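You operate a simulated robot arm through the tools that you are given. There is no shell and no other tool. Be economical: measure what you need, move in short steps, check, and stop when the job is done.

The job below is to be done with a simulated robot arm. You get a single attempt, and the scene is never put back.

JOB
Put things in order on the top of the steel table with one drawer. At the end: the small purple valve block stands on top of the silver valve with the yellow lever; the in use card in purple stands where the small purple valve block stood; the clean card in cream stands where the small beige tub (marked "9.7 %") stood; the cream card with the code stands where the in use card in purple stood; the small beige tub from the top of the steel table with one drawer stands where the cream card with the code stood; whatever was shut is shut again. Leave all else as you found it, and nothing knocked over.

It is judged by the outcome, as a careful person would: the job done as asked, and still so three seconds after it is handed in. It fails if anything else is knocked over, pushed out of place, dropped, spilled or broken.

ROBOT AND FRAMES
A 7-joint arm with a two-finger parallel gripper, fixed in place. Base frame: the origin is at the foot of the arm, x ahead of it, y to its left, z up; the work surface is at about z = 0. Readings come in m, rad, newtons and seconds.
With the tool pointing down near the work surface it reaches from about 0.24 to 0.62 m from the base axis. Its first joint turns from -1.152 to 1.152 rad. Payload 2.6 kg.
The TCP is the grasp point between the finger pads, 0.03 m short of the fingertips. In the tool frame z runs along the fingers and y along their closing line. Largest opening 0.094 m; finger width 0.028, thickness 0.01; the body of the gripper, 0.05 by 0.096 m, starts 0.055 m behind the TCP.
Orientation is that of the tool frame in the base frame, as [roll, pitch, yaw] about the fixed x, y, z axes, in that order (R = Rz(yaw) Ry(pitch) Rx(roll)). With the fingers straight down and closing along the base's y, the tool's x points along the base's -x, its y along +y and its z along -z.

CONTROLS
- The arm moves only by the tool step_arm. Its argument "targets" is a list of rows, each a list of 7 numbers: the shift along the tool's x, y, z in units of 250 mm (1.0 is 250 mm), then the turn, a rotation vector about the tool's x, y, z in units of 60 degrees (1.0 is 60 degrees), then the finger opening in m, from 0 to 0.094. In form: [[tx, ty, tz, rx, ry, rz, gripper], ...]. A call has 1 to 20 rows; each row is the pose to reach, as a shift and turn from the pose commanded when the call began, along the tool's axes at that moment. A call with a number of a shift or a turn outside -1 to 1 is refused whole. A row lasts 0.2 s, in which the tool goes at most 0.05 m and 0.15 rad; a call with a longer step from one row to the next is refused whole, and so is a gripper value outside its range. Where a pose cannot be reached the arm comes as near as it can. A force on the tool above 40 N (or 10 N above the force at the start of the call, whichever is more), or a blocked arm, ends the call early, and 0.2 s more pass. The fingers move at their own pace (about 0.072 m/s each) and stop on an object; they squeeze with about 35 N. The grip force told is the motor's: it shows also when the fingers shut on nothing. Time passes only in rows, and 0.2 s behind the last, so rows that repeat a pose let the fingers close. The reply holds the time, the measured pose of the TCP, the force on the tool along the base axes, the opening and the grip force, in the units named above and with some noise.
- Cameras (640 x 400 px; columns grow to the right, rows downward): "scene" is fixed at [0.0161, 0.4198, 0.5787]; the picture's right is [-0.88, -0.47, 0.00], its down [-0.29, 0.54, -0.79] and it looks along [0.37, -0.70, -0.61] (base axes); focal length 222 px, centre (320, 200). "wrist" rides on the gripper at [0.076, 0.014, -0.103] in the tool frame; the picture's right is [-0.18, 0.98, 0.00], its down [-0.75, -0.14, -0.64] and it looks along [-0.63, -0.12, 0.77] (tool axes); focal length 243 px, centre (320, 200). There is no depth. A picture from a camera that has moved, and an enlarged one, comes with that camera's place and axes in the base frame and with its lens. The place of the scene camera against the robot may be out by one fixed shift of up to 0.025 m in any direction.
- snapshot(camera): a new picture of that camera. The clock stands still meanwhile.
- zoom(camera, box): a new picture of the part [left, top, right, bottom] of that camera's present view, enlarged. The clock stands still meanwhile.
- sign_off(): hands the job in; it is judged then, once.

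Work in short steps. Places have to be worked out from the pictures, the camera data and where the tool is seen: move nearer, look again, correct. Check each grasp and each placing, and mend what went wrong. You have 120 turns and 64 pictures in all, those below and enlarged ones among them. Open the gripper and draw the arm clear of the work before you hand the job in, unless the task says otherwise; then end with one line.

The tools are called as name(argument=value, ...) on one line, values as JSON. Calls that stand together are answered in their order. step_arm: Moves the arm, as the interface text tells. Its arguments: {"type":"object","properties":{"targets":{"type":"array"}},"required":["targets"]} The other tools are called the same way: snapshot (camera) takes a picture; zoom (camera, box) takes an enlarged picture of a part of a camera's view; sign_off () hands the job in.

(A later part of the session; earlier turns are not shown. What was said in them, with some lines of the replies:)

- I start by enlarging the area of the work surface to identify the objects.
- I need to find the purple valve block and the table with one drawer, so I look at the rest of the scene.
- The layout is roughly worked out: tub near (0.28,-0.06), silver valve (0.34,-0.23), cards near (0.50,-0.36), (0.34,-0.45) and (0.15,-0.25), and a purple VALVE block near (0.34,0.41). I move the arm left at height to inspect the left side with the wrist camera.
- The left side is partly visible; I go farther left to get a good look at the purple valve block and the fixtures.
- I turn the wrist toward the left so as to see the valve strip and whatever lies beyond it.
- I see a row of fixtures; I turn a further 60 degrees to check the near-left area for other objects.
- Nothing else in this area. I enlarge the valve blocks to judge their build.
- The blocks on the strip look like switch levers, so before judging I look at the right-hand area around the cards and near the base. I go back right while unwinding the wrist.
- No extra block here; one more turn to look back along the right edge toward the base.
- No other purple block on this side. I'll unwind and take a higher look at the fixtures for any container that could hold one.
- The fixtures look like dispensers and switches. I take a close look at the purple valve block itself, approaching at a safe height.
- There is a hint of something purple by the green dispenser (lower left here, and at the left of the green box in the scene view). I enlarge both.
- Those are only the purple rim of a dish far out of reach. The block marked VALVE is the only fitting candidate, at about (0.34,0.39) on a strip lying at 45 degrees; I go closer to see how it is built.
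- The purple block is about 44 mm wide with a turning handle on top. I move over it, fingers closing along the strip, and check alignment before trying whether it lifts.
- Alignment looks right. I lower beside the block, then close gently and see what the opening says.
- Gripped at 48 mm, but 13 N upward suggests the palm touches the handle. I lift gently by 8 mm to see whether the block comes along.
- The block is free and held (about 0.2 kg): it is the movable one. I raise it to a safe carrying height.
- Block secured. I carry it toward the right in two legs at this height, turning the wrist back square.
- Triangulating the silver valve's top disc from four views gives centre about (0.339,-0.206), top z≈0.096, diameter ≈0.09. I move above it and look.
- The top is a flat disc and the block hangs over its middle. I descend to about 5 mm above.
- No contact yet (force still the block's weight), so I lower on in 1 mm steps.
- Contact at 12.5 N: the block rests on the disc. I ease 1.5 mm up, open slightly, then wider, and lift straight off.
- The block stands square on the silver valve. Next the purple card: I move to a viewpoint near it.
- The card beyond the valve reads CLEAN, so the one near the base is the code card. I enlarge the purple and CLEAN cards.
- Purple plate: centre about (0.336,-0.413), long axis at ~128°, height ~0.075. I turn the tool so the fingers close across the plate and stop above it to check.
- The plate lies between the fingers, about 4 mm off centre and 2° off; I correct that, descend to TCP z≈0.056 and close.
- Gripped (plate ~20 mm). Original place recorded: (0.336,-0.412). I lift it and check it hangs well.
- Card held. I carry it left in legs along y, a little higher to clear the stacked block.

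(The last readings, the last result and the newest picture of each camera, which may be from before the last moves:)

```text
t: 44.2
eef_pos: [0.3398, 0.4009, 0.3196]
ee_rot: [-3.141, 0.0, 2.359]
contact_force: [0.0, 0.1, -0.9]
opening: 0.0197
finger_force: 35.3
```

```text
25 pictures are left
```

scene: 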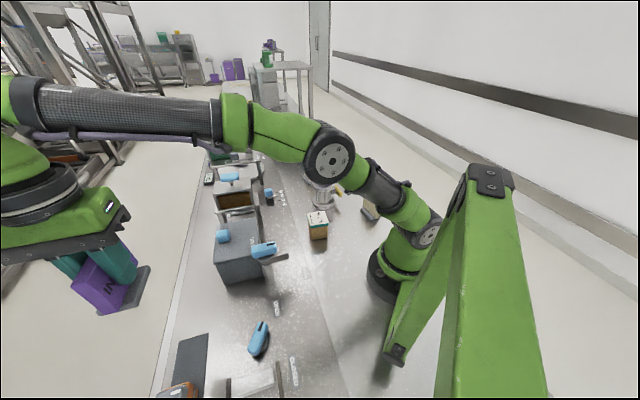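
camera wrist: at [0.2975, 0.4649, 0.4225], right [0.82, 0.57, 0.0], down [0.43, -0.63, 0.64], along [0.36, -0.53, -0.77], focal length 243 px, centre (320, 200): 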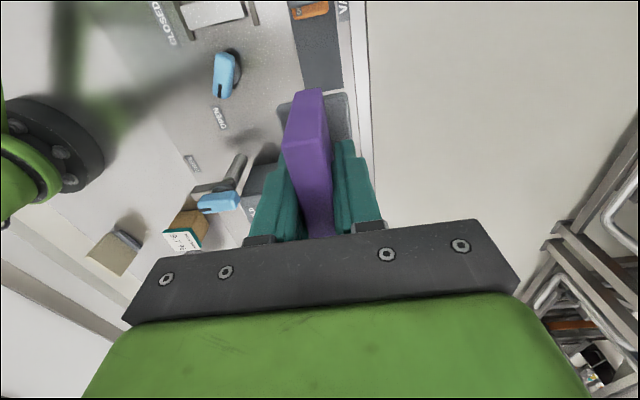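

The card hangs upright and the strip below is clear, its middle lining up with the recorded spot. I descend to just above it.

step_arm(targets=[[-0.006, 0.011, 0.15, 0, 0, 0, 0.005], [-0.006, 0.011, 0.3, 0, 0, 0, 0.005], [-0.006, 0.011, 0.45, 0, 0, 0, 0.005], [-0.006, 0.011, 0.6, 0, 0, 0, 0.005], [-0.006, 0.011, 0.75, 0, 0, 0, 0.005], [-0.006, 0.011, 0.9, 0, 0, 0, 0.005], [-0.006, 0.011, 0.98, 0, 0, 0, 0.005], [-0.006, 0.011, 0.98, 0, 0, 0, 0.005]])

zoom(camera="scene", box=[130, 280, 290, 400])

```text
t: 46.0
eef_pos: [0.3467, 0.4018, 0.0752]
ee_rot: [3.14, -0.001, 2.356]
contact_force: [0.7, 0.0, -0.6]
opening: 0.0197
finger_force: 35.0
```

```text
3.33 times, centred on (210, 340) of scene
camera zoom: at [0.0161, 0.4198, 0.5787], right [-0.88, -0.47, 0.0], down [-0.29, 0.54, -0.79], along [0.37, -0.7, -0.61], focal length 740 px, centre (687, -267)
```

zoom: 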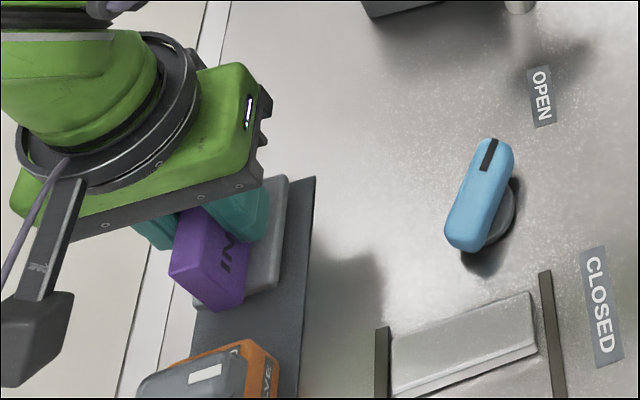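

Well placed over the strip. I lower in small steps to meet it.

step_arm(targets=[[0.006, -0.006, 0.03, 0, 0, 0, 0.005], [0.006, -0.006, 0.045, 0, 0, 0, 0.005], [0.006, -0.006, 0.056, 0, 0, 0, 0.005], [0.006, -0.006, 0.062, 0, 0, 0, 0.005], [0.006, -0.006, 0.062, 0, 0, 0, 0.005]])

```text
t: 47.2
eef_pos: [0.3459, 0.404, 0.0609]
ee_rot: [3.135, -0.001, 2.359]
contact_force: [1.4, -2.0, 25.1]
opening: 0.0199
finger_force: 35.2
```

Firm contact at 25 N. I ease 2 mm up, release and lift off.

step_arm(targets=[[0, 0, -0.008, 0, 0, 0, 0.005], [0, 0, -0.008, 0, 0, 0, 0.03], [0, 0, -0.008, 0, 0, 0, 0.05], [0, 0, -0.008, 0, 0, 0, 0.05], [0, 0, -0.1, 0, 0, 0, 0.05], [0, 0, -0.25, 0, 0, 0, 0.05], [0, 0, -0.42, 0, 0, 0, 0.05], [0, 0, -0.6, 0, 0, 0, 0.05], [0, 0, -0.78, 0, 0, 0, 0.05], [0, 0, -0.96, 0, 0, 0, 0.05]])

zoom(camera="scene", box=[130, 280, 290, 400])

```text
t: 49.4
eef_pos: [0.3468, 0.4033, 0.2989]
ee_rot: [-3.141, 0.001, 2.358]
contact_force: [0.5, -0.3, 0.0]
opening: 0.05
finger_force: 0.0
```

```text
3.33 times, centred on (210, 340) of scene
camera zoom: at [0.0161, 0.4198, 0.5787], right [-0.88, -0.47, 0.0], down [-0.29, 0.54, -0.79], along [0.37, -0.7, -0.61], focal length 740 px, centre (687, -267)
```

zoom: 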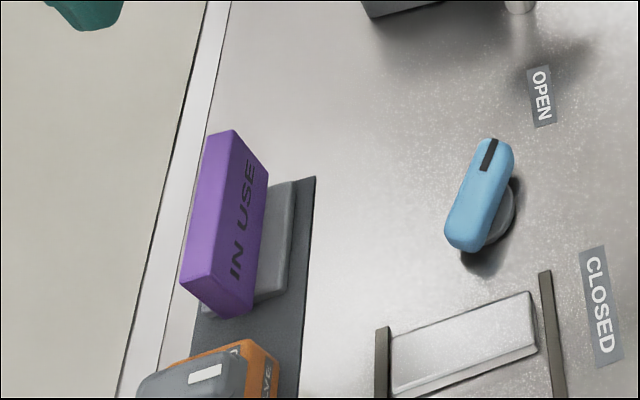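

IN USE card stands at the block's place. Now back to the right to view the code card near the base.

step_arm(targets=[[-0.103, -0.142, 0, 0, 0, 0.1, 0.094], [-0.207, -0.283, 0, 0, 0, 0.2, 0.094], [-0.31, -0.425, 0, 0, 0, 0.3, 0.094], [-0.413, -0.567, 0, 0, 0, 0.4, 0.094], [-0.517, -0.708, 0, 0, 0, 0.5, 0.094], [-0.62, -0.85, 0, 0, 0, 0.6, 0.094]])

step_arm(targets=[[-0.143, -0.048, -0.02, 0, 0, 0.1, 0.094], [-0.286, -0.096, -0.04, 0, 0, 0.2, 0.094], [-0.428, -0.143, -0.06, 0, 0, 0.3, 0.094], [-0.571, -0.191, -0.08, 0, 0, 0.4, 0.094], [-0.714, -0.239, -0.1, 0, 0, 0.5, 0.094], [-0.857, -0.287, -0.12, 0, 0, 0.6, 0.094]])

snapshot(camera="wrist")

```text
t: 50.8
eef_pos: [0.3048, 0.1431, 0.2999]
ee_rot: [3.14, 0.0, 1.726]
contact_force: [0.3, -0.8, 0.1]
opening: 0.0941
finger_force: 0.0
```

```text
t: 52.2
eef_pos: [0.265, -0.081, 0.3286]
ee_rot: [-3.14, 0.0, 1.1]
contact_force: [0.1, 1.0, 0.8]
opening: 0.0938
finger_force: 0.0
```

```text
22 pictures are left
camera wrist: at [0.314, -0.02, 0.432], right [0.79, -0.61, 0.0], down [-0.47, -0.61, 0.64], along [-0.39, -0.51, -0.77], focal length 243 px, centre (320, 200)
```

wrist: 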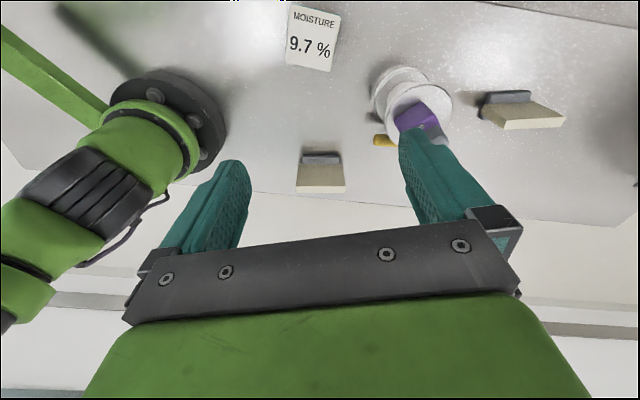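

zoom(camera="wrist", box=[260, 120, 380, 210])

```text
4.44 times, centred on (320, 165) of wrist
camera zoom: at [0.314, -0.02, 0.432], right [0.79, -0.61, 0.0], down [-0.47, -0.61, 0.64], along [-0.39, -0.51, -0.77], focal length 1078 px, centre (320, 356)
```

zoom: 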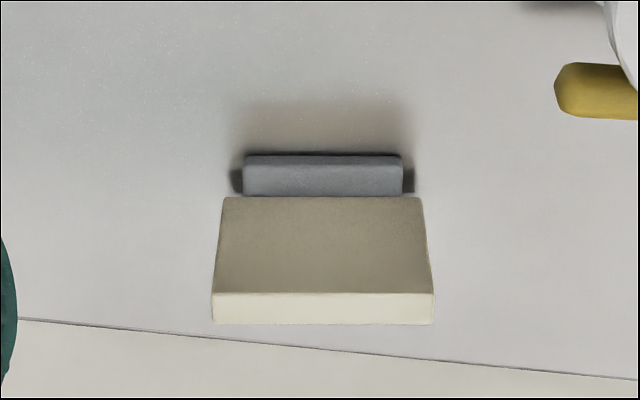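

Code card: plate centre about (0.154,-0.231), plane along 142°, top z≈0.085. I go over it with the tool turned to close across the plate.

step_arm(targets=[[-0.06, -0.014, 0.024, 0, 0, -0.132, 0.07], [-0.122, -0.028, 0.048, 0, 0, -0.264, 0.07], [-0.183, -0.042, 0.072, 0, 0, -0.396, 0.07], [-0.244, -0.056, 0.096, 0, 0, -0.528, 0.07], [-0.305, -0.07, 0.12, 0, 0, -0.66, 0.07]])

step_arm(targets=[[-0.06, -0.063, 0.06, 0, 0, -0.132, 0.07], [-0.12, -0.126, 0.15, 0, 0, -0.264, 0.07], [-0.179, -0.19, 0.25, 0, 0, -0.396, 0.07], [-0.238, -0.253, 0.36, 0, 0, -0.528, 0.07], [-0.298, -0.316, 0.48, 0, 0, -0.66, 0.07]])

snapshot(camera="wrist")

```text
t: 53.4
eef_pos: [0.216, -0.1404, 0.2985]
ee_rot: [-3.141, -0.002, 1.794]
contact_force: [0.3, 0.1, 0.2]
opening: 0.0699
finger_force: 0.0
```

```text
t: 54.6
eef_pos: [0.1552, -0.229, 0.1765]
ee_rot: [3.141, 0.0, 2.483]
contact_force: [-0.4, -0.1, -0.3]
opening: 0.07
finger_force: 0.0
```

```text
20 pictures are left
camera wrist: at [0.104, -0.1718, 0.2805], right [0.75, 0.67, 0.0], down [0.51, -0.57, 0.64], along [0.43, -0.48, -0.77], focal length 243 px, centre (320, 200)
```

wrist: 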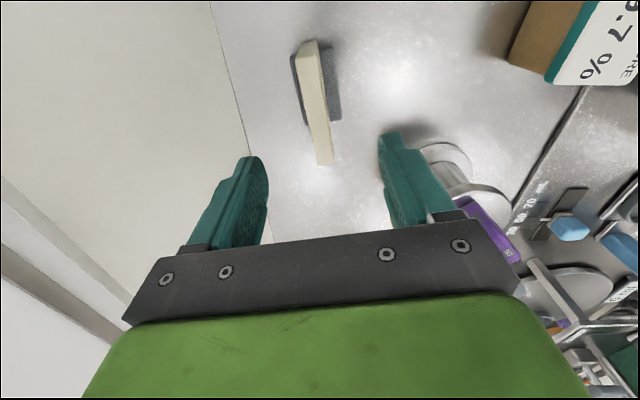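

The plate is centred between the fingers. I descend and close.

step_arm(targets=[[0.008, 0.003, 0.12, 0, 0, 0.01, 0.07], [0.016, 0.003, 0.26, 0, 0, 0.015, 0.07], [0.016, 0.003, 0.4, 0, 0, 0.015, 0.07], [0.016, 0.003, 0.48, 0, 0, 0.015, 0.07], [0.016, 0.003, 0.48, 0, 0, 0.015, 0.03], [0.016, 0.003, 0.48, 0, 0, 0.015, 0.005], [0.016, 0.003, 0.48, 0, 0, 0.015, 0.005], [0.016, 0.003, 0.48, 0, 0, 0.015, 0.005]])

```text
t: 56.4
eef_pos: [0.1527, -0.2275, 0.0588]
ee_rot: [-3.141, 0.0, 2.465]
contact_force: [-0.3, 0.1, -0.5]
opening: 0.0198
finger_force: 35.1
```

Gripped at (0.153,-0.228). I lift it straight, then head toward the purple card's old place.

step_arm(targets=[[0, 0, -0.04, 0, 0, 0, 0.005], [0, 0, -0.16, 0, 0, 0, 0.005], [0, 0, -0.32, 0, 0, 0, 0.005], [0, 0, -0.48, 0, 0, 0, 0.005], [-0.16, 0, -0.52, 0, 0, 0, 0.005], [-0.34, 0, -0.52, 0, 0, 0, 0.005], [-0.52, 0, -0.52, 0, 0, 0, 0.005]])

snapshot(camera="wrist")

```text
t: 58.0
eef_pos: [0.2568, -0.3094, 0.1874]
ee_rot: [3.141, 0.001, 2.469]
contact_force: [-0.9, 0.1, -1.1]
opening: 0.0199
finger_force: 35.0
```

```text
19 pictures are left
camera wrist: at [0.2067, -0.2516, 0.2918], right [0.76, 0.65, 0.0], down [0.5, -0.58, 0.64], along [0.42, -0.49, -0.77], focal length 243 px, centre (320, 200)
```

wrist: 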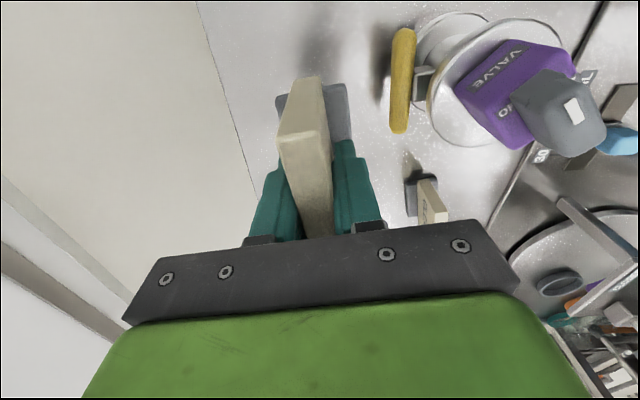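

step_arm(targets=[[-0.1, -0.025, 0, 0, 0, 0.05, 0.005], [-0.24, -0.058, 0.02, 0, 0, 0.12, 0.005], [-0.38, -0.092, 0.06, 0, 0, 0.19, 0.005], [-0.506, -0.123, 0.15, 0, 0, 0.256, 0.005], [-0.506, -0.123, 0.3, 0, 0, 0.256, 0.005], [-0.506, -0.123, 0.44, 0, 0, 0.256, 0.005], [-0.506, -0.123, 0.44, 0, 0, 0.256, 0.005]])

```text
t: 59.6
eef_pos: [0.3322, -0.4121, 0.0788]
ee_rot: [-3.141, -0.002, 2.197]
contact_force: [0.1, 0.2, -1.1]
opening: 0.0197
finger_force: 35.4
```

step_arm(targets=[[-0.006, 0.008, 0.04, 0, 0, 0, 0.005], [-0.006, 0.008, 0.06, 0, 0, 0, 0.005], [-0.006, 0.008, 0.072, 0, 0, 0, 0.005], [-0.006, 0.008, 0.08, 0, 0, 0, 0.005], [-0.006, 0.008, 0.08, 0, 0, 0, 0.005]])

```text
t: 60.8
eef_pos: [0.3364, -0.4119, 0.0596]
ee_rot: [3.141, -0.001, 2.199]
contact_force: [0.2, -0.2, -0.8]
opening: 0.0195
finger_force: 35.2
```

No contact yet; a few more 1 mm steps.

step_arm(targets=[[0, 0, 0.004, 0, 0, 0, 0.005], [0, 0, 0.008, 0, 0, 0, 0.005], [0, 0, 0.01, 0, 0, 0, 0.005], [0, 0, 0.01, 0, 0, 0, 0.005]])

```text
t: 61.8
eef_pos: [0.337, -0.4133, 0.0587]
ee_rot: [-3.142, 0.003, 2.199]
contact_force: [-4.9, 4.2, 23.3]
opening: 0.0195
finger_force: 34.8
```

Contact. I ease up 1.5 mm, release and rise straight.

step_arm(targets=[[0, 0, -0.006, 0, 0, 0, 0.005], [0, 0, -0.006, 0, 0, 0, 0.03], [0, 0, -0.006, 0, 0, 0, 0.06], [0, 0, -0.006, 0, 0, 0, 0.06], [0, 0, -0.1, 0, 0, 0, 0.06], [0, 0, -0.25, 0, 0, 0, 0.06], [0, 0, -0.42, 0, 0, 0, 0.06], [0, 0, -0.6, 0, 0, 0, 0.06], [0, 0, -0.78, 0, 0, 0, 0.06], [0, 0, -0.9, 0, 0, 0, 0.06]])

zoom(camera="scene", box=[270, 130, 410, 250])

```text
t: 64.0
eef_pos: [0.336, -0.4116, 0.2821]
ee_rot: [3.14, -0.002, 2.198]
contact_force: [-0.3, -0.8, 0.7]
opening: 0.06
finger_force: 0.0
```

```text
3.33 times, centred on (340, 190) of scene
camera zoom: at [0.0161, 0.4198, 0.5787], right [-0.88, -0.47, 0.0], down [-0.29, 0.54, -0.79], along [0.37, -0.7, -0.61], focal length 740 px, centre (253, 233)
```

zoom: 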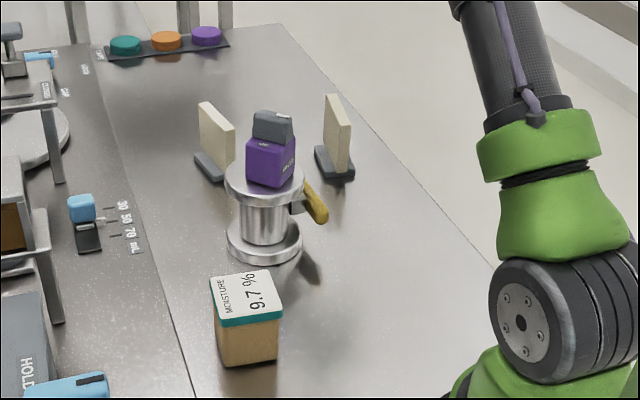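

The code card stands at the purple card's old place. Next the tub, near (0.274,-0.045), sides at ~45°; I move above it and look.

step_arm(targets=[[0.161, 0.077, -0.04, 0, 0, -0.037, 0.09], [0.323, 0.154, -0.04, 0, 0, -0.073, 0.09], [0.484, 0.232, -0.04, 0, 0, -0.11, 0.09], [0.646, 0.309, -0.04, 0, 0, -0.146, 0.09], [0.807, 0.386, 0, 0, 0, -0.183, 0.09]])

step_arm(targets=[[0.12, 0.09, 0, 0, 0, 0, 0.09], [0.23, 0.185, 0, 0, 0, 0, 0.09], [0.35, 0.28, 0.08, 0, 0, 0, 0.09], [0.466, 0.37, 0.2, 0, 0, 0, 0.09], [0.466, 0.37, 0.32, 0, 0, 0, 0.09]])

snapshot(camera="wrist")

```text
t: 65.2
eef_pos: [0.2942, -0.1908, 0.2831]
ee_rot: [-3.142, 0.001, 2.389]
contact_force: [1.1, -0.5, 0.3]
opening: 0.0899
finger_force: 0.1
```

```text
t: 66.4
eef_pos: [0.2721, -0.0455, 0.2021]
ee_rot: [3.141, 0.0, 2.391]
contact_force: [0.7, -0.3, -0.1]
opening: 0.0898
finger_force: 0.1
```

```text
17 pictures are left
camera wrist: at [0.2262, 0.0164, 0.3048], right [0.81, 0.59, 0.0], down [0.45, -0.62, 0.64], along [0.38, -0.52, -0.77], focal length 243 px, centre (320, 200)
```

wrist: 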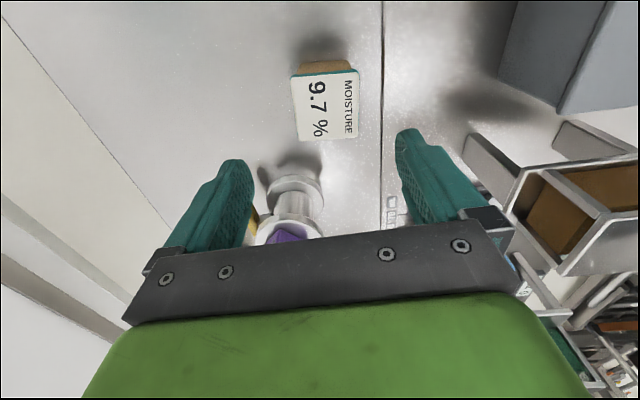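

Tub lid is ~55 mm square, centre about 6 mm toward +y of the tool and turned ~5°. I correct and descend with open fingers, watching for force.

step_arm(targets=[[0, 0.024, 0.1, 0, 0, 0.076, 0.09], [0, 0.024, 0.25, 0, 0, 0.076, 0.09], [0, 0.024, 0.4, 0, 0, 0.076, 0.09], [0, 0.024, 0.5, 0, 0, 0.076, 0.09], [0, 0.024, 0.56, 0, 0, 0.076, 0.09], [0, 0.024, 0.6, 0, 0, 0.076, 0.09]])

zoom(camera="wrist", box=[180, 20, 460, 240])

zoom(camera="scene", box=[270, 170, 370, 260])

```text
t: 67.8
eef_pos: [0.277, -0.0408, 0.0534]
ee_rot: [3.141, 0.001, 2.31]
contact_force: [0.3, -0.1, -0.2]
opening: 0.0899
finger_force: 0.0
```

```text
1.82 times, centred on (320, 130) of wrist
camera zoom: at [0.2373, 0.0252, 0.1563], right [0.85, 0.53, 0.0], down [0.4, -0.65, 0.64], along [0.34, -0.55, -0.77], focal length 441 px, centre (320, 327)
```

zoom: 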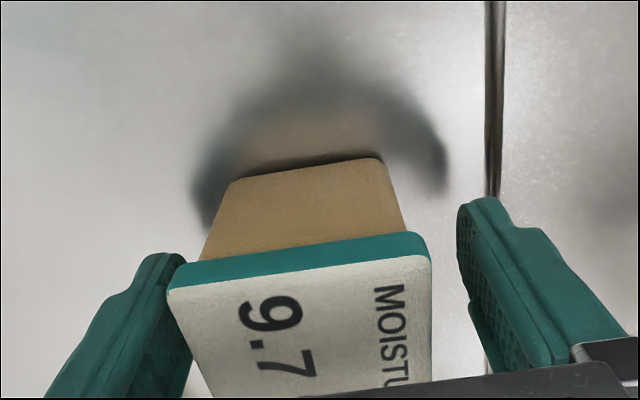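

```text
4.44 times, centred on (320, 215) of scene
camera zoom: at [0.0161, 0.4198, 0.5787], right [-0.88, -0.47, 0.0], down [-0.29, 0.54, -0.79], along [0.37, -0.7, -0.61], focal length 987 px, centre (320, 133)
```

zoom: 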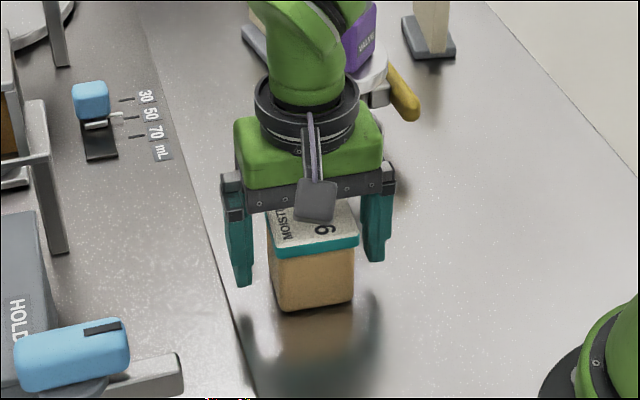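

Lid sits ~5 mm toward the left finger; I shift to centre it, then close so that the tub is not dragged.

step_arm(targets=[[0, -0.018, 0, 0, 0, 0, 0.09], [0, -0.018, 0.012, 0, 0, 0, 0.08], [0, -0.018, 0.012, 0, 0, 0, 0.06], [0, -0.018, 0.012, 0, 0, 0, 0.04], [0, -0.018, 0.012, 0, 0, 0, 0.04], [0, -0.018, 0.012, 0, 0, 0, 0.04]])

zoom(camera="wrist", box=[180, 20, 460, 240])

```text
t: 69.2
eef_pos: [0.2755, -0.0424, 0.0497]
ee_rot: [3.14, -0.001, 2.31]
contact_force: [-1.5, 1.0, 4.3]
opening: 0.064
finger_force: 34.8
```

```text
1.82 times, centred on (320, 130) of wrist
camera zoom: at [0.2347, 0.0224, 0.1526], right [0.85, 0.53, 0.0], down [0.4, -0.65, 0.64], along [0.34, -0.55, -0.77], focal length 441 px, centre (320, 327)
```

zoom: 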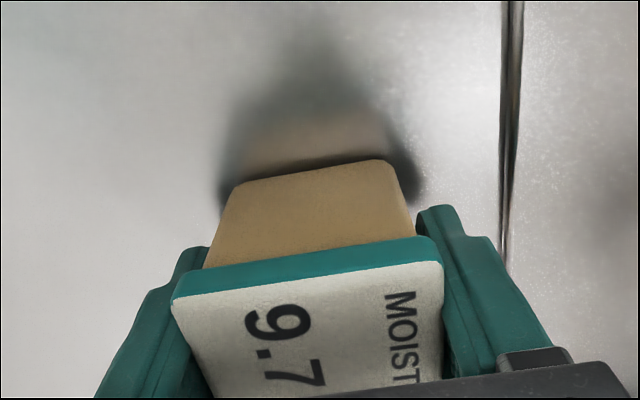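

Opening 64 mm means the tub is lower (~0.055) and its centre lies ~12 mm farther along; I re-open, shift to centre, and re-grip.

step_arm(targets=[[0, 0, 0, 0, 0, 0, 0.085], [0, 0, 0, 0, 0, 0, 0.085], [-0.025, 0, 0.0, 0, 0, 0, 0.085], [-0.05, 0, 0.02, 0, 0, 0, 0.085], [-0.05, 0, 0.02, 0, 0, 0, 0.06], [-0.05, 0, 0.02, 0, 0, 0, 0.04], [-0.05, 0, 0.02, 0, 0, 0, 0.04], [-0.05, 0, 0.02, 0, 0, 0, 0.04]])

zoom(camera="scene", box=[280, 170, 360, 250])

```text
t: 71.0
eef_pos: [0.282, -0.053, 0.0442]
ee_rot: [3.141, -0.001, 2.309]
contact_force: [0.9, -1.1, 2.4]
opening: 0.0637
finger_force: 35.2
```

```text
5.00 times, centred on (320, 210) of scene
camera zoom: at [0.0161, 0.4198, 0.5787], right [-0.88, -0.47, 0.0], down [-0.29, 0.54, -0.79], along [0.37, -0.7, -0.61], focal length 1111 px, centre (320, 150)
```

zoom: 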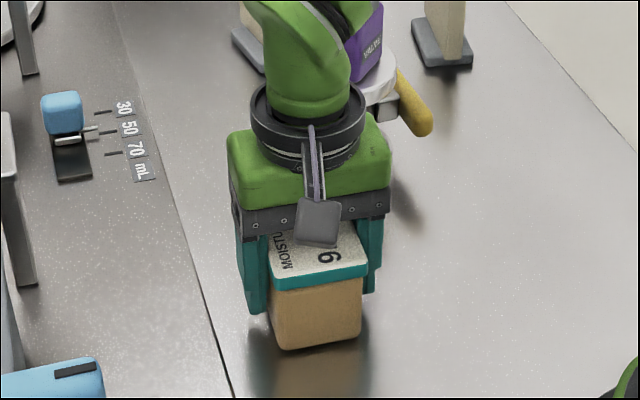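

Tub gripped centrally; its place is about (0.2845,-0.0545). I lift it and look that it hangs level.

step_arm(targets=[[0, 0, -0.04, 0, 0, 0, 0.04], [0, 0, -0.12, 0, 0, 0, 0.04], [0, 0, -0.24, 0, 0, 0, 0.04], [0, 0, -0.4, 0, 0, 0, 0.04], [0, 0, -0.55, 0, 0, 0, 0.04]])

snapshot(camera="wrist")

```text
t: 72.2
eef_pos: [0.2816, -0.0524, 0.1815]
ee_rot: [-3.141, -0.002, 2.31]
contact_force: [0.5, 0.0, -1.9]
opening: 0.0641
finger_force: 34.9
```

```text
12 pictures are left
camera wrist: at [0.2412, 0.0125, 0.2851], right [0.85, 0.53, 0.0], down [0.4, -0.65, 0.64], along [0.34, -0.55, -0.77], focal length 243 px, centre (320, 200)
```

wrist: 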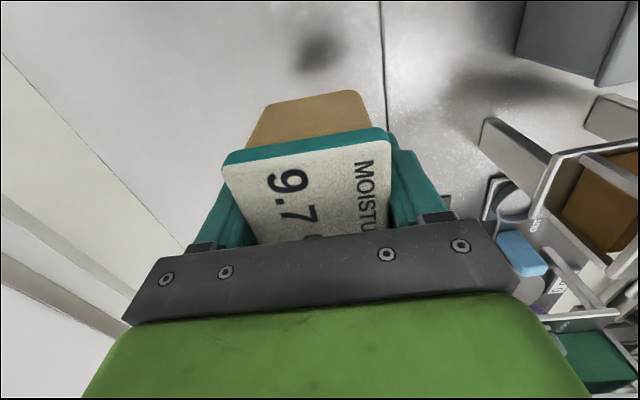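

The whole tub is held, level. I carry it to the code card's old place, stopping a few centimetres above.

step_arm(targets=[[-0.028, -0.142, 0, 0, 0, -0.025, 0.04], [-0.055, -0.284, 0, 0, 0, -0.05, 0.04], [-0.083, -0.427, 0, 0, 0, -0.075, 0.04], [-0.11, -0.569, 0, 0, 0, -0.1, 0.04], [-0.138, -0.711, 0, 0, 0, -0.125, 0.04], [-0.165, -0.853, 0, 0, 0, -0.149, 0.04], [-0.165, -0.853, 0.15, 0, 0, -0.149, 0.04], [-0.165, -0.853, 0.3, 0, 0, -0.149, 0.04], [-0.165, -0.853, 0.42, 0, 0, -0.149, 0.04], [-0.165, -0.853, 0.42, 0, 0, -0.149, 0.04]])

```text
t: 74.4
eef_pos: [0.1537, -0.2265, 0.0762]
ee_rot: [3.141, -0.001, 2.466]
contact_force: [0.6, 0.3, -0.8]
opening: 0.064
finger_force: 35.0
```

step_arm(targets=[[-0.002, -0.002, 0.05, 0, 0, 0, 0.04], [-0.002, -0.002, 0.09, 0, 0, 0, 0.04], [-0.002, -0.002, 0.115, 0, 0, 0, 0.04], [-0.002, -0.002, 0.122, 0, 0, 0, 0.04], [-0.002, -0.002, 0.126, 0, 0, 0, 0.04], [-0.002, -0.002, 0.126, 0, 0, 0, 0.04]])

```text
t: 75.8
eef_pos: [0.1534, -0.2276, 0.0452]
ee_rot: [3.142, 0.0, 2.465]
contact_force: [0.0, -1.1, -2.1]
opening: 0.064
finger_force: 35.0
```

step_arm(targets=[[0, 0, 0.004, 0, 0, 0, 0.04], [0, 0, 0.008, 0, 0, 0, 0.04], [0, 0, 0.01, 0, 0, 0, 0.04], [0, 0, 0.01, 0, 0, 0, 0.04]])

```text
t: 76.8
eef_pos: [0.1537, -0.2273, 0.0438]
ee_rot: [-3.141, 0.002, 2.467]
contact_force: [-5.4, 3.1, 25.4]
opening: 0.064
finger_force: 34.6
```

On the table. Ease, release, lift straight.

step_arm(targets=[[0, 0, -0.006, 0, 0, 0, 0.04], [0, 0, -0.006, 0, 0, 0, 0.07], [0, 0, -0.006, 0, 0, 0, 0.09], [0, 0, -0.006, 0, 0, 0, 0.09], [0, 0, -0.1, 0, 0, 0, 0.09], [0, 0, -0.25, 0, 0, 0, 0.09], [0, 0, -0.42, 0, 0, 0, 0.09], [0, 0, -0.6, 0, 0, 0, 0.09], [0, 0, -0.78, 0, 0, 0, 0.09], [0, 0, -0.96, 0, 0, 0, 0.09]])

zoom(camera="scene", box=[270, 130, 410, 250])

```text
t: 79.0
eef_pos: [0.1514, -0.2287, 0.2835]
ee_rot: [3.141, -0.001, 2.466]
contact_force: [-0.5, -0.5, 1.0]
opening: 0.09
finger_force: 0.0
```

```text
3.33 times, centred on (340, 190) of scene
camera zoom: at [0.0161, 0.4198, 0.5787], right [-0.88, -0.47, 0.0], down [-0.29, 0.54, -0.79], along [0.37, -0.7, -0.61], focal length 740 px, centre (253, 233)
```

zoom: 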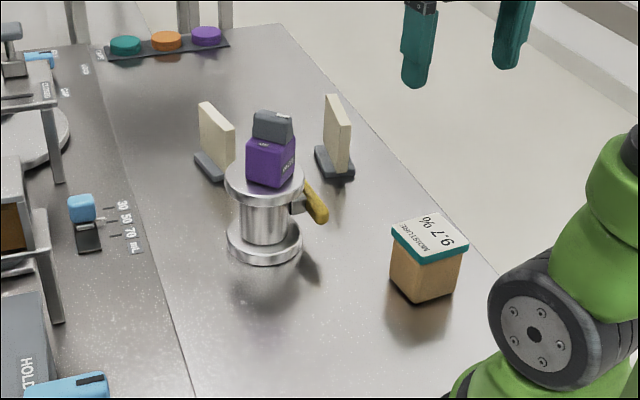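

Tub stands at the code card's old place. Last, the CLEAN card near (0.466,-0.328); I move above it and look.

step_arm(targets=[[-0.153, 0.06, 0, 0, 0, 0, 0.07], [-0.306, 0.12, 0, 0, 0, 0, 0.07], [-0.459, 0.18, 0, 0, 0, 0, 0.07], [-0.612, 0.239, 0, 0, 0, 0, 0.07]])

step_arm(targets=[[-0.153, 0.06, 0, 0, 0, 0, 0.07], [-0.306, 0.12, 0, 0, 0, 0, 0.07], [-0.459, 0.18, 0.02, 0, 0, -0.015, 0.07], [-0.612, 0.239, 0.1, 0, 0, -0.03, 0.07], [-0.612, 0.239, 0.24, 0, 0, -0.03, 0.07], [-0.612, 0.239, 0.38, 0, 0, -0.03, 0.07], [-0.612, 0.239, 0.38, 0, 0, -0.03, 0.07]])

snapshot(camera="wrist")

```text
t: 80.0
eef_pos: [0.3104, -0.277, 0.2824]
ee_rot: [3.142, -0.001, 2.468]
contact_force: [0.4, 0.1, -0.1]
opening: 0.0701
finger_force: 0.1
```

```text
t: 81.6
eef_pos: [0.4678, -0.3234, 0.1861]
ee_rot: [3.141, -0.001, 2.497]
contact_force: [-1.1, -0.1, -0.2]
opening: 0.0701
finger_force: 0.2
```

```text
10 pictures are left
camera wrist: at [0.4163, -0.2673, 0.2894], right [0.74, 0.68, 0.0], down [0.52, -0.57, 0.64], along [0.43, -0.47, -0.77], focal length 243 px, centre (320, 200)
```

wrist: 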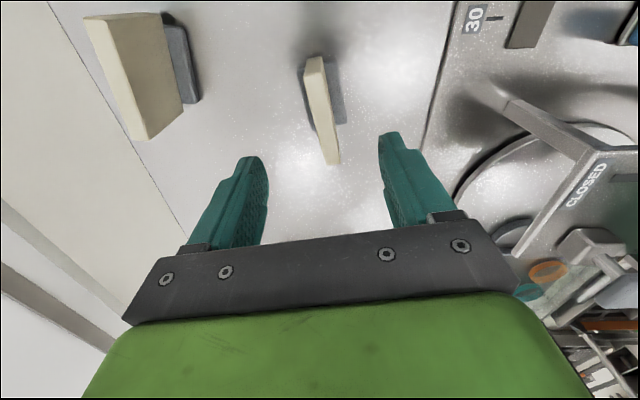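

Plate is centred within a few mm. I descend to z≈0.056 and close.

step_arm(targets=[[-0.008, 0.006, 0.12, 0, 0, -0.02, 0.07], [-0.015, 0.006, 0.26, 0, 0, -0.02, 0.07], [-0.015, 0.006, 0.4, 0, 0, -0.02, 0.07], [-0.015, 0.006, 0.515, 0, 0, -0.02, 0.07], [-0.015, 0.006, 0.515, 0, 0, -0.02, 0.03], [-0.015, 0.006, 0.515, 0, 0, -0.02, 0.005], [-0.015, 0.006, 0.515, 0, 0, -0.02, 0.005], [-0.015, 0.006, 0.515, 0, 0, -0.02, 0.005]])

```text
t: 83.4
eef_pos: [0.4717, -0.3258, 0.0588]
ee_rot: [-3.141, 0.0, 2.518]
contact_force: [0.2, -0.3, -0.1]
opening: 0.0198
finger_force: 34.9
```

Gripped. I lift to a height that clears the stacked block.

step_arm(targets=[[0, 0, -0.04, 0, 0, 0, 0.005], [0, 0, -0.16, 0, 0, 0, 0.005], [0, 0, -0.32, 0, 0, 0, 0.005], [0, 0, -0.48, 0, 0, 0, 0.005], [0, 0, -0.64, 0, 0, 0, 0.005], [0, 0, -0.8, 0, 0, 0, 0.005], [0, 0, -0.96, 0, 0, 0, 0.005]])

snapshot(camera="wrist")

```text
t: 85.0
eef_pos: [0.4669, -0.3159, 0.2796]
ee_rot: [3.141, -0.003, 2.522]
contact_force: [-0.4, 0.3, -1.0]
opening: 0.0199
finger_force: 34.8
out of reach, approached as far as the arm can: row 7
```

```text
9 pictures are left
camera wrist: at [0.4139, -0.2611, 0.3826], right [0.72, 0.69, 0.0], down [0.53, -0.55, 0.64], along [0.44, -0.46, -0.77], focal length 243 px, centre (320, 200)
```

wrist: 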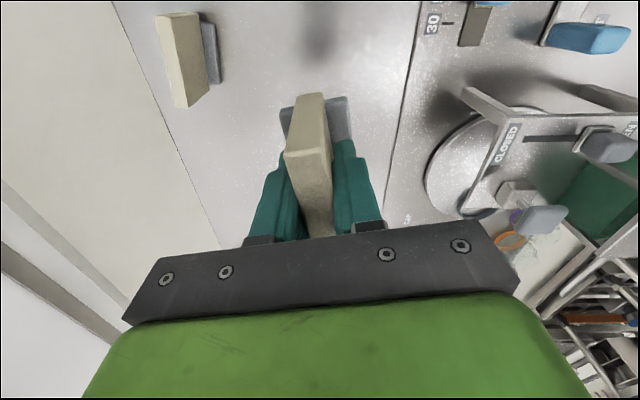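

Card held. I carry it inward, rising slightly, staying above the stacked block.

step_arm(targets=[[0.12, -0.005, 0, 0, 0, 0, 0.005], [0.27, -0.01, -0.04, 0, 0, 0, 0.005], [0.42, -0.015, -0.08, 0, 0, 0, 0.005], [0.577, -0.02, -0.08, 0, 0, 0, 0.005]])

```text
t: 86.0
eef_pos: [0.3458, -0.2336, 0.3034]
ee_rot: [3.142, 0.002, 2.52]
contact_force: [0.5, 0.3, -0.2]
opening: 0.0196
finger_force: 35.1
```

step_arm(targets=[[0.123, 0.088, 0, 0, 0, 0, 0.005], [0.246, 0.176, 0, 0, 0, 0, 0.005], [0.37, 0.263, 0, 0, 0, 0, 0.005], [0.493, 0.351, 0, 0, 0, 0, 0.005], [0.616, 0.439, 0, 0, 0, 0, 0.005], [0.616, 0.439, 0.15, 0, 0, 0, 0.005], [0.616, 0.439, 0.3, 0, 0, 0, 0.005], [0.616, 0.439, 0.45, 0, 0, 0, 0.005], [0.616, 0.439, 0.6, 0, 0, 0, 0.005], [0.616, 0.439, 0.75, 0, 0, 0, 0.005], [0.616, 0.439, 0.88, 0, 0, 0, 0.005], [0.616, 0.439, 0.88, 0, 0, 0, 0.005]])

zoom(camera="scene", box=[250, 130, 410, 250])

```text
t: 88.6
eef_pos: [0.2836, -0.0569, 0.0809]
ee_rot: [3.141, 0.0, 2.519]
contact_force: [0.2, -0.2, -1.9]
opening: 0.0195
finger_force: 34.5
```

```text
3.33 times, centred on (330, 190) of scene
camera zoom: at [0.0161, 0.4198, 0.5787], right [-0.88, -0.47, 0.0], down [-0.29, 0.54, -0.79], along [0.37, -0.7, -0.61], focal length 740 px, centre (287, 233)
```

zoom: 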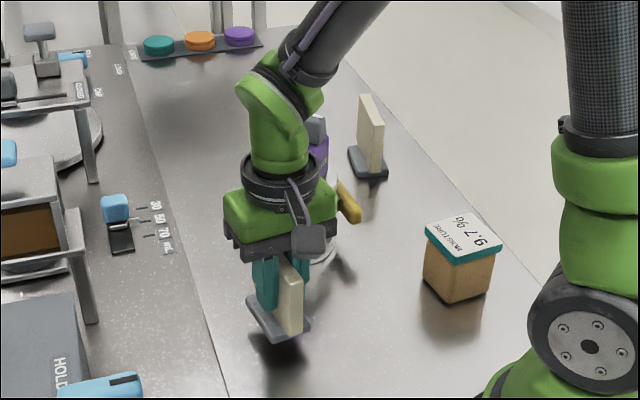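

Card is over the tub's old place. I lower onto the table in small steps.

step_arm(targets=[[0, 0.006, 0.04, 0, 0, 0, 0.005], [0, 0.006, 0.065, 0, 0, 0, 0.005], [0, 0.006, 0.08, 0, 0, 0, 0.005], [0, 0.006, 0.086, 0, 0, 0, 0.005], [0, 0.006, 0.09, 0, 0, 0, 0.005], [0, 0.006, 0.09, 0, 0, 0, 0.005]])

```text
t: 90.0
eef_pos: [0.2841, -0.0541, 0.0606]
ee_rot: [3.141, -0.001, 2.517]
contact_force: [0.1, -0.2, -0.9]
opening: 0.0199
finger_force: 34.9
```

step_arm(targets=[[0, 0, 0.004, 0, 0, 0, 0.005], [0, 0, 0.008, 0, 0, 0, 0.005], [0, 0, 0.012, 0, 0, 0, 0.005], [0, 0, 0.012, 0, 0, 0, 0.005]])

```text
t: 91.0
eef_pos: [0.2862, -0.0546, 0.0574]
ee_rot: [3.139, 0.002, 2.519]
contact_force: [-7.0, 3.5, 25.5]
opening: 0.0198
finger_force: 35.5
```

Contact. Ease, release, and rise clear.

step_arm(targets=[[0, 0, -0.006, 0, 0, 0, 0.005], [0, 0, -0.006, 0, 0, 0, 0.03], [0, 0, -0.006, 0, 0, 0, 0.06], [0, 0, -0.006, 0, 0, 0, 0.06], [0, 0, -0.1, 0, 0, 0, 0.06], [0, 0, -0.25, 0, 0, 0, 0.06], [0, 0, -0.42, 0, 0, 0, 0.06], [0, 0, -0.6, 0, 0, 0, 0.06], [0, 0, -0.78, 0, 0, 0, 0.06], [0, 0, -0.98, 0, 0, 0, 0.08]])

snapshot(camera="scene")

zoom(camera="scene", box=[250, 130, 410, 250])

zoom(camera="scene", box=[130, 260, 310, 400])

```text
t: 93.2
eef_pos: [0.2856, -0.0536, 0.3056]
ee_rot: [3.141, 0.0, 2.52]
contact_force: [0.0, -0.5, 0.8]
opening: 0.0803
finger_force: 0.1
```

```text
7 pictures are left
```

scene: 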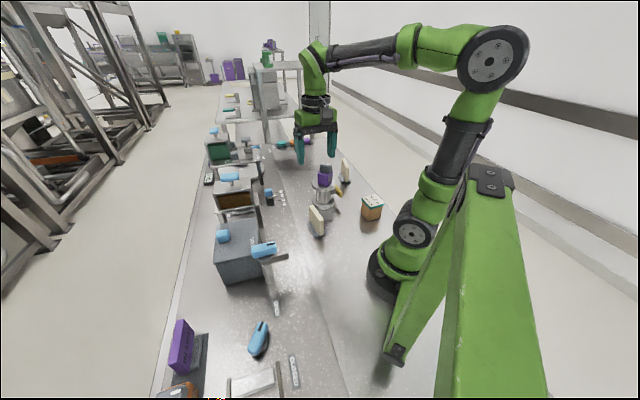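

```text
3.33 times, centred on (330, 190) of scene
camera zoom: at [0.0161, 0.4198, 0.5787], right [-0.88, -0.47, 0.0], down [-0.29, 0.54, -0.79], along [0.37, -0.7, -0.61], focal length 740 px, centre (287, 233)
```

zoom: 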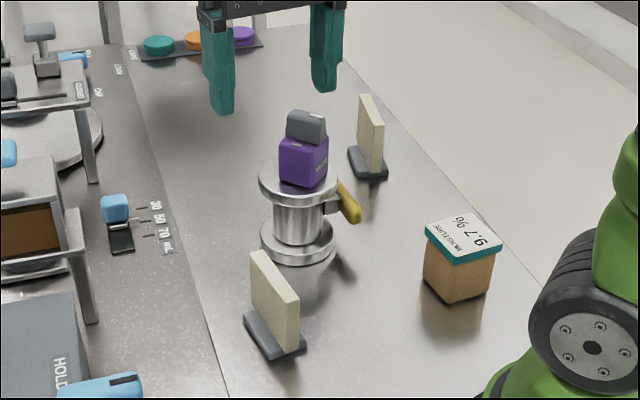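

```text
2.86 times, centred on (220, 330) of scene
camera zoom: at [0.0161, 0.4198, 0.5787], right [-0.88, -0.47, 0.0], down [-0.29, 0.54, -0.79], along [0.37, -0.7, -0.61], focal length 635 px, centre (606, -171)
```

zoom: 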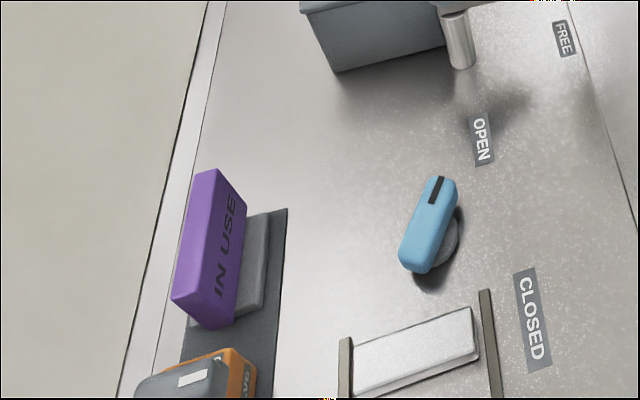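

All five items stand in their places and nothing else has moved; the arm is clear above with the gripper open. I hand the job in.

sign_off()

```text
The job is handed in.
```

The job is handed in: the purple valve block is on the silver valve, the in use, code and clean cards and the beige tub stand in the places asked for, and nothing shut had to be opened. I identified the code card by elimination, since I read "CLEAN" on the other cream card but never saw the code itself.
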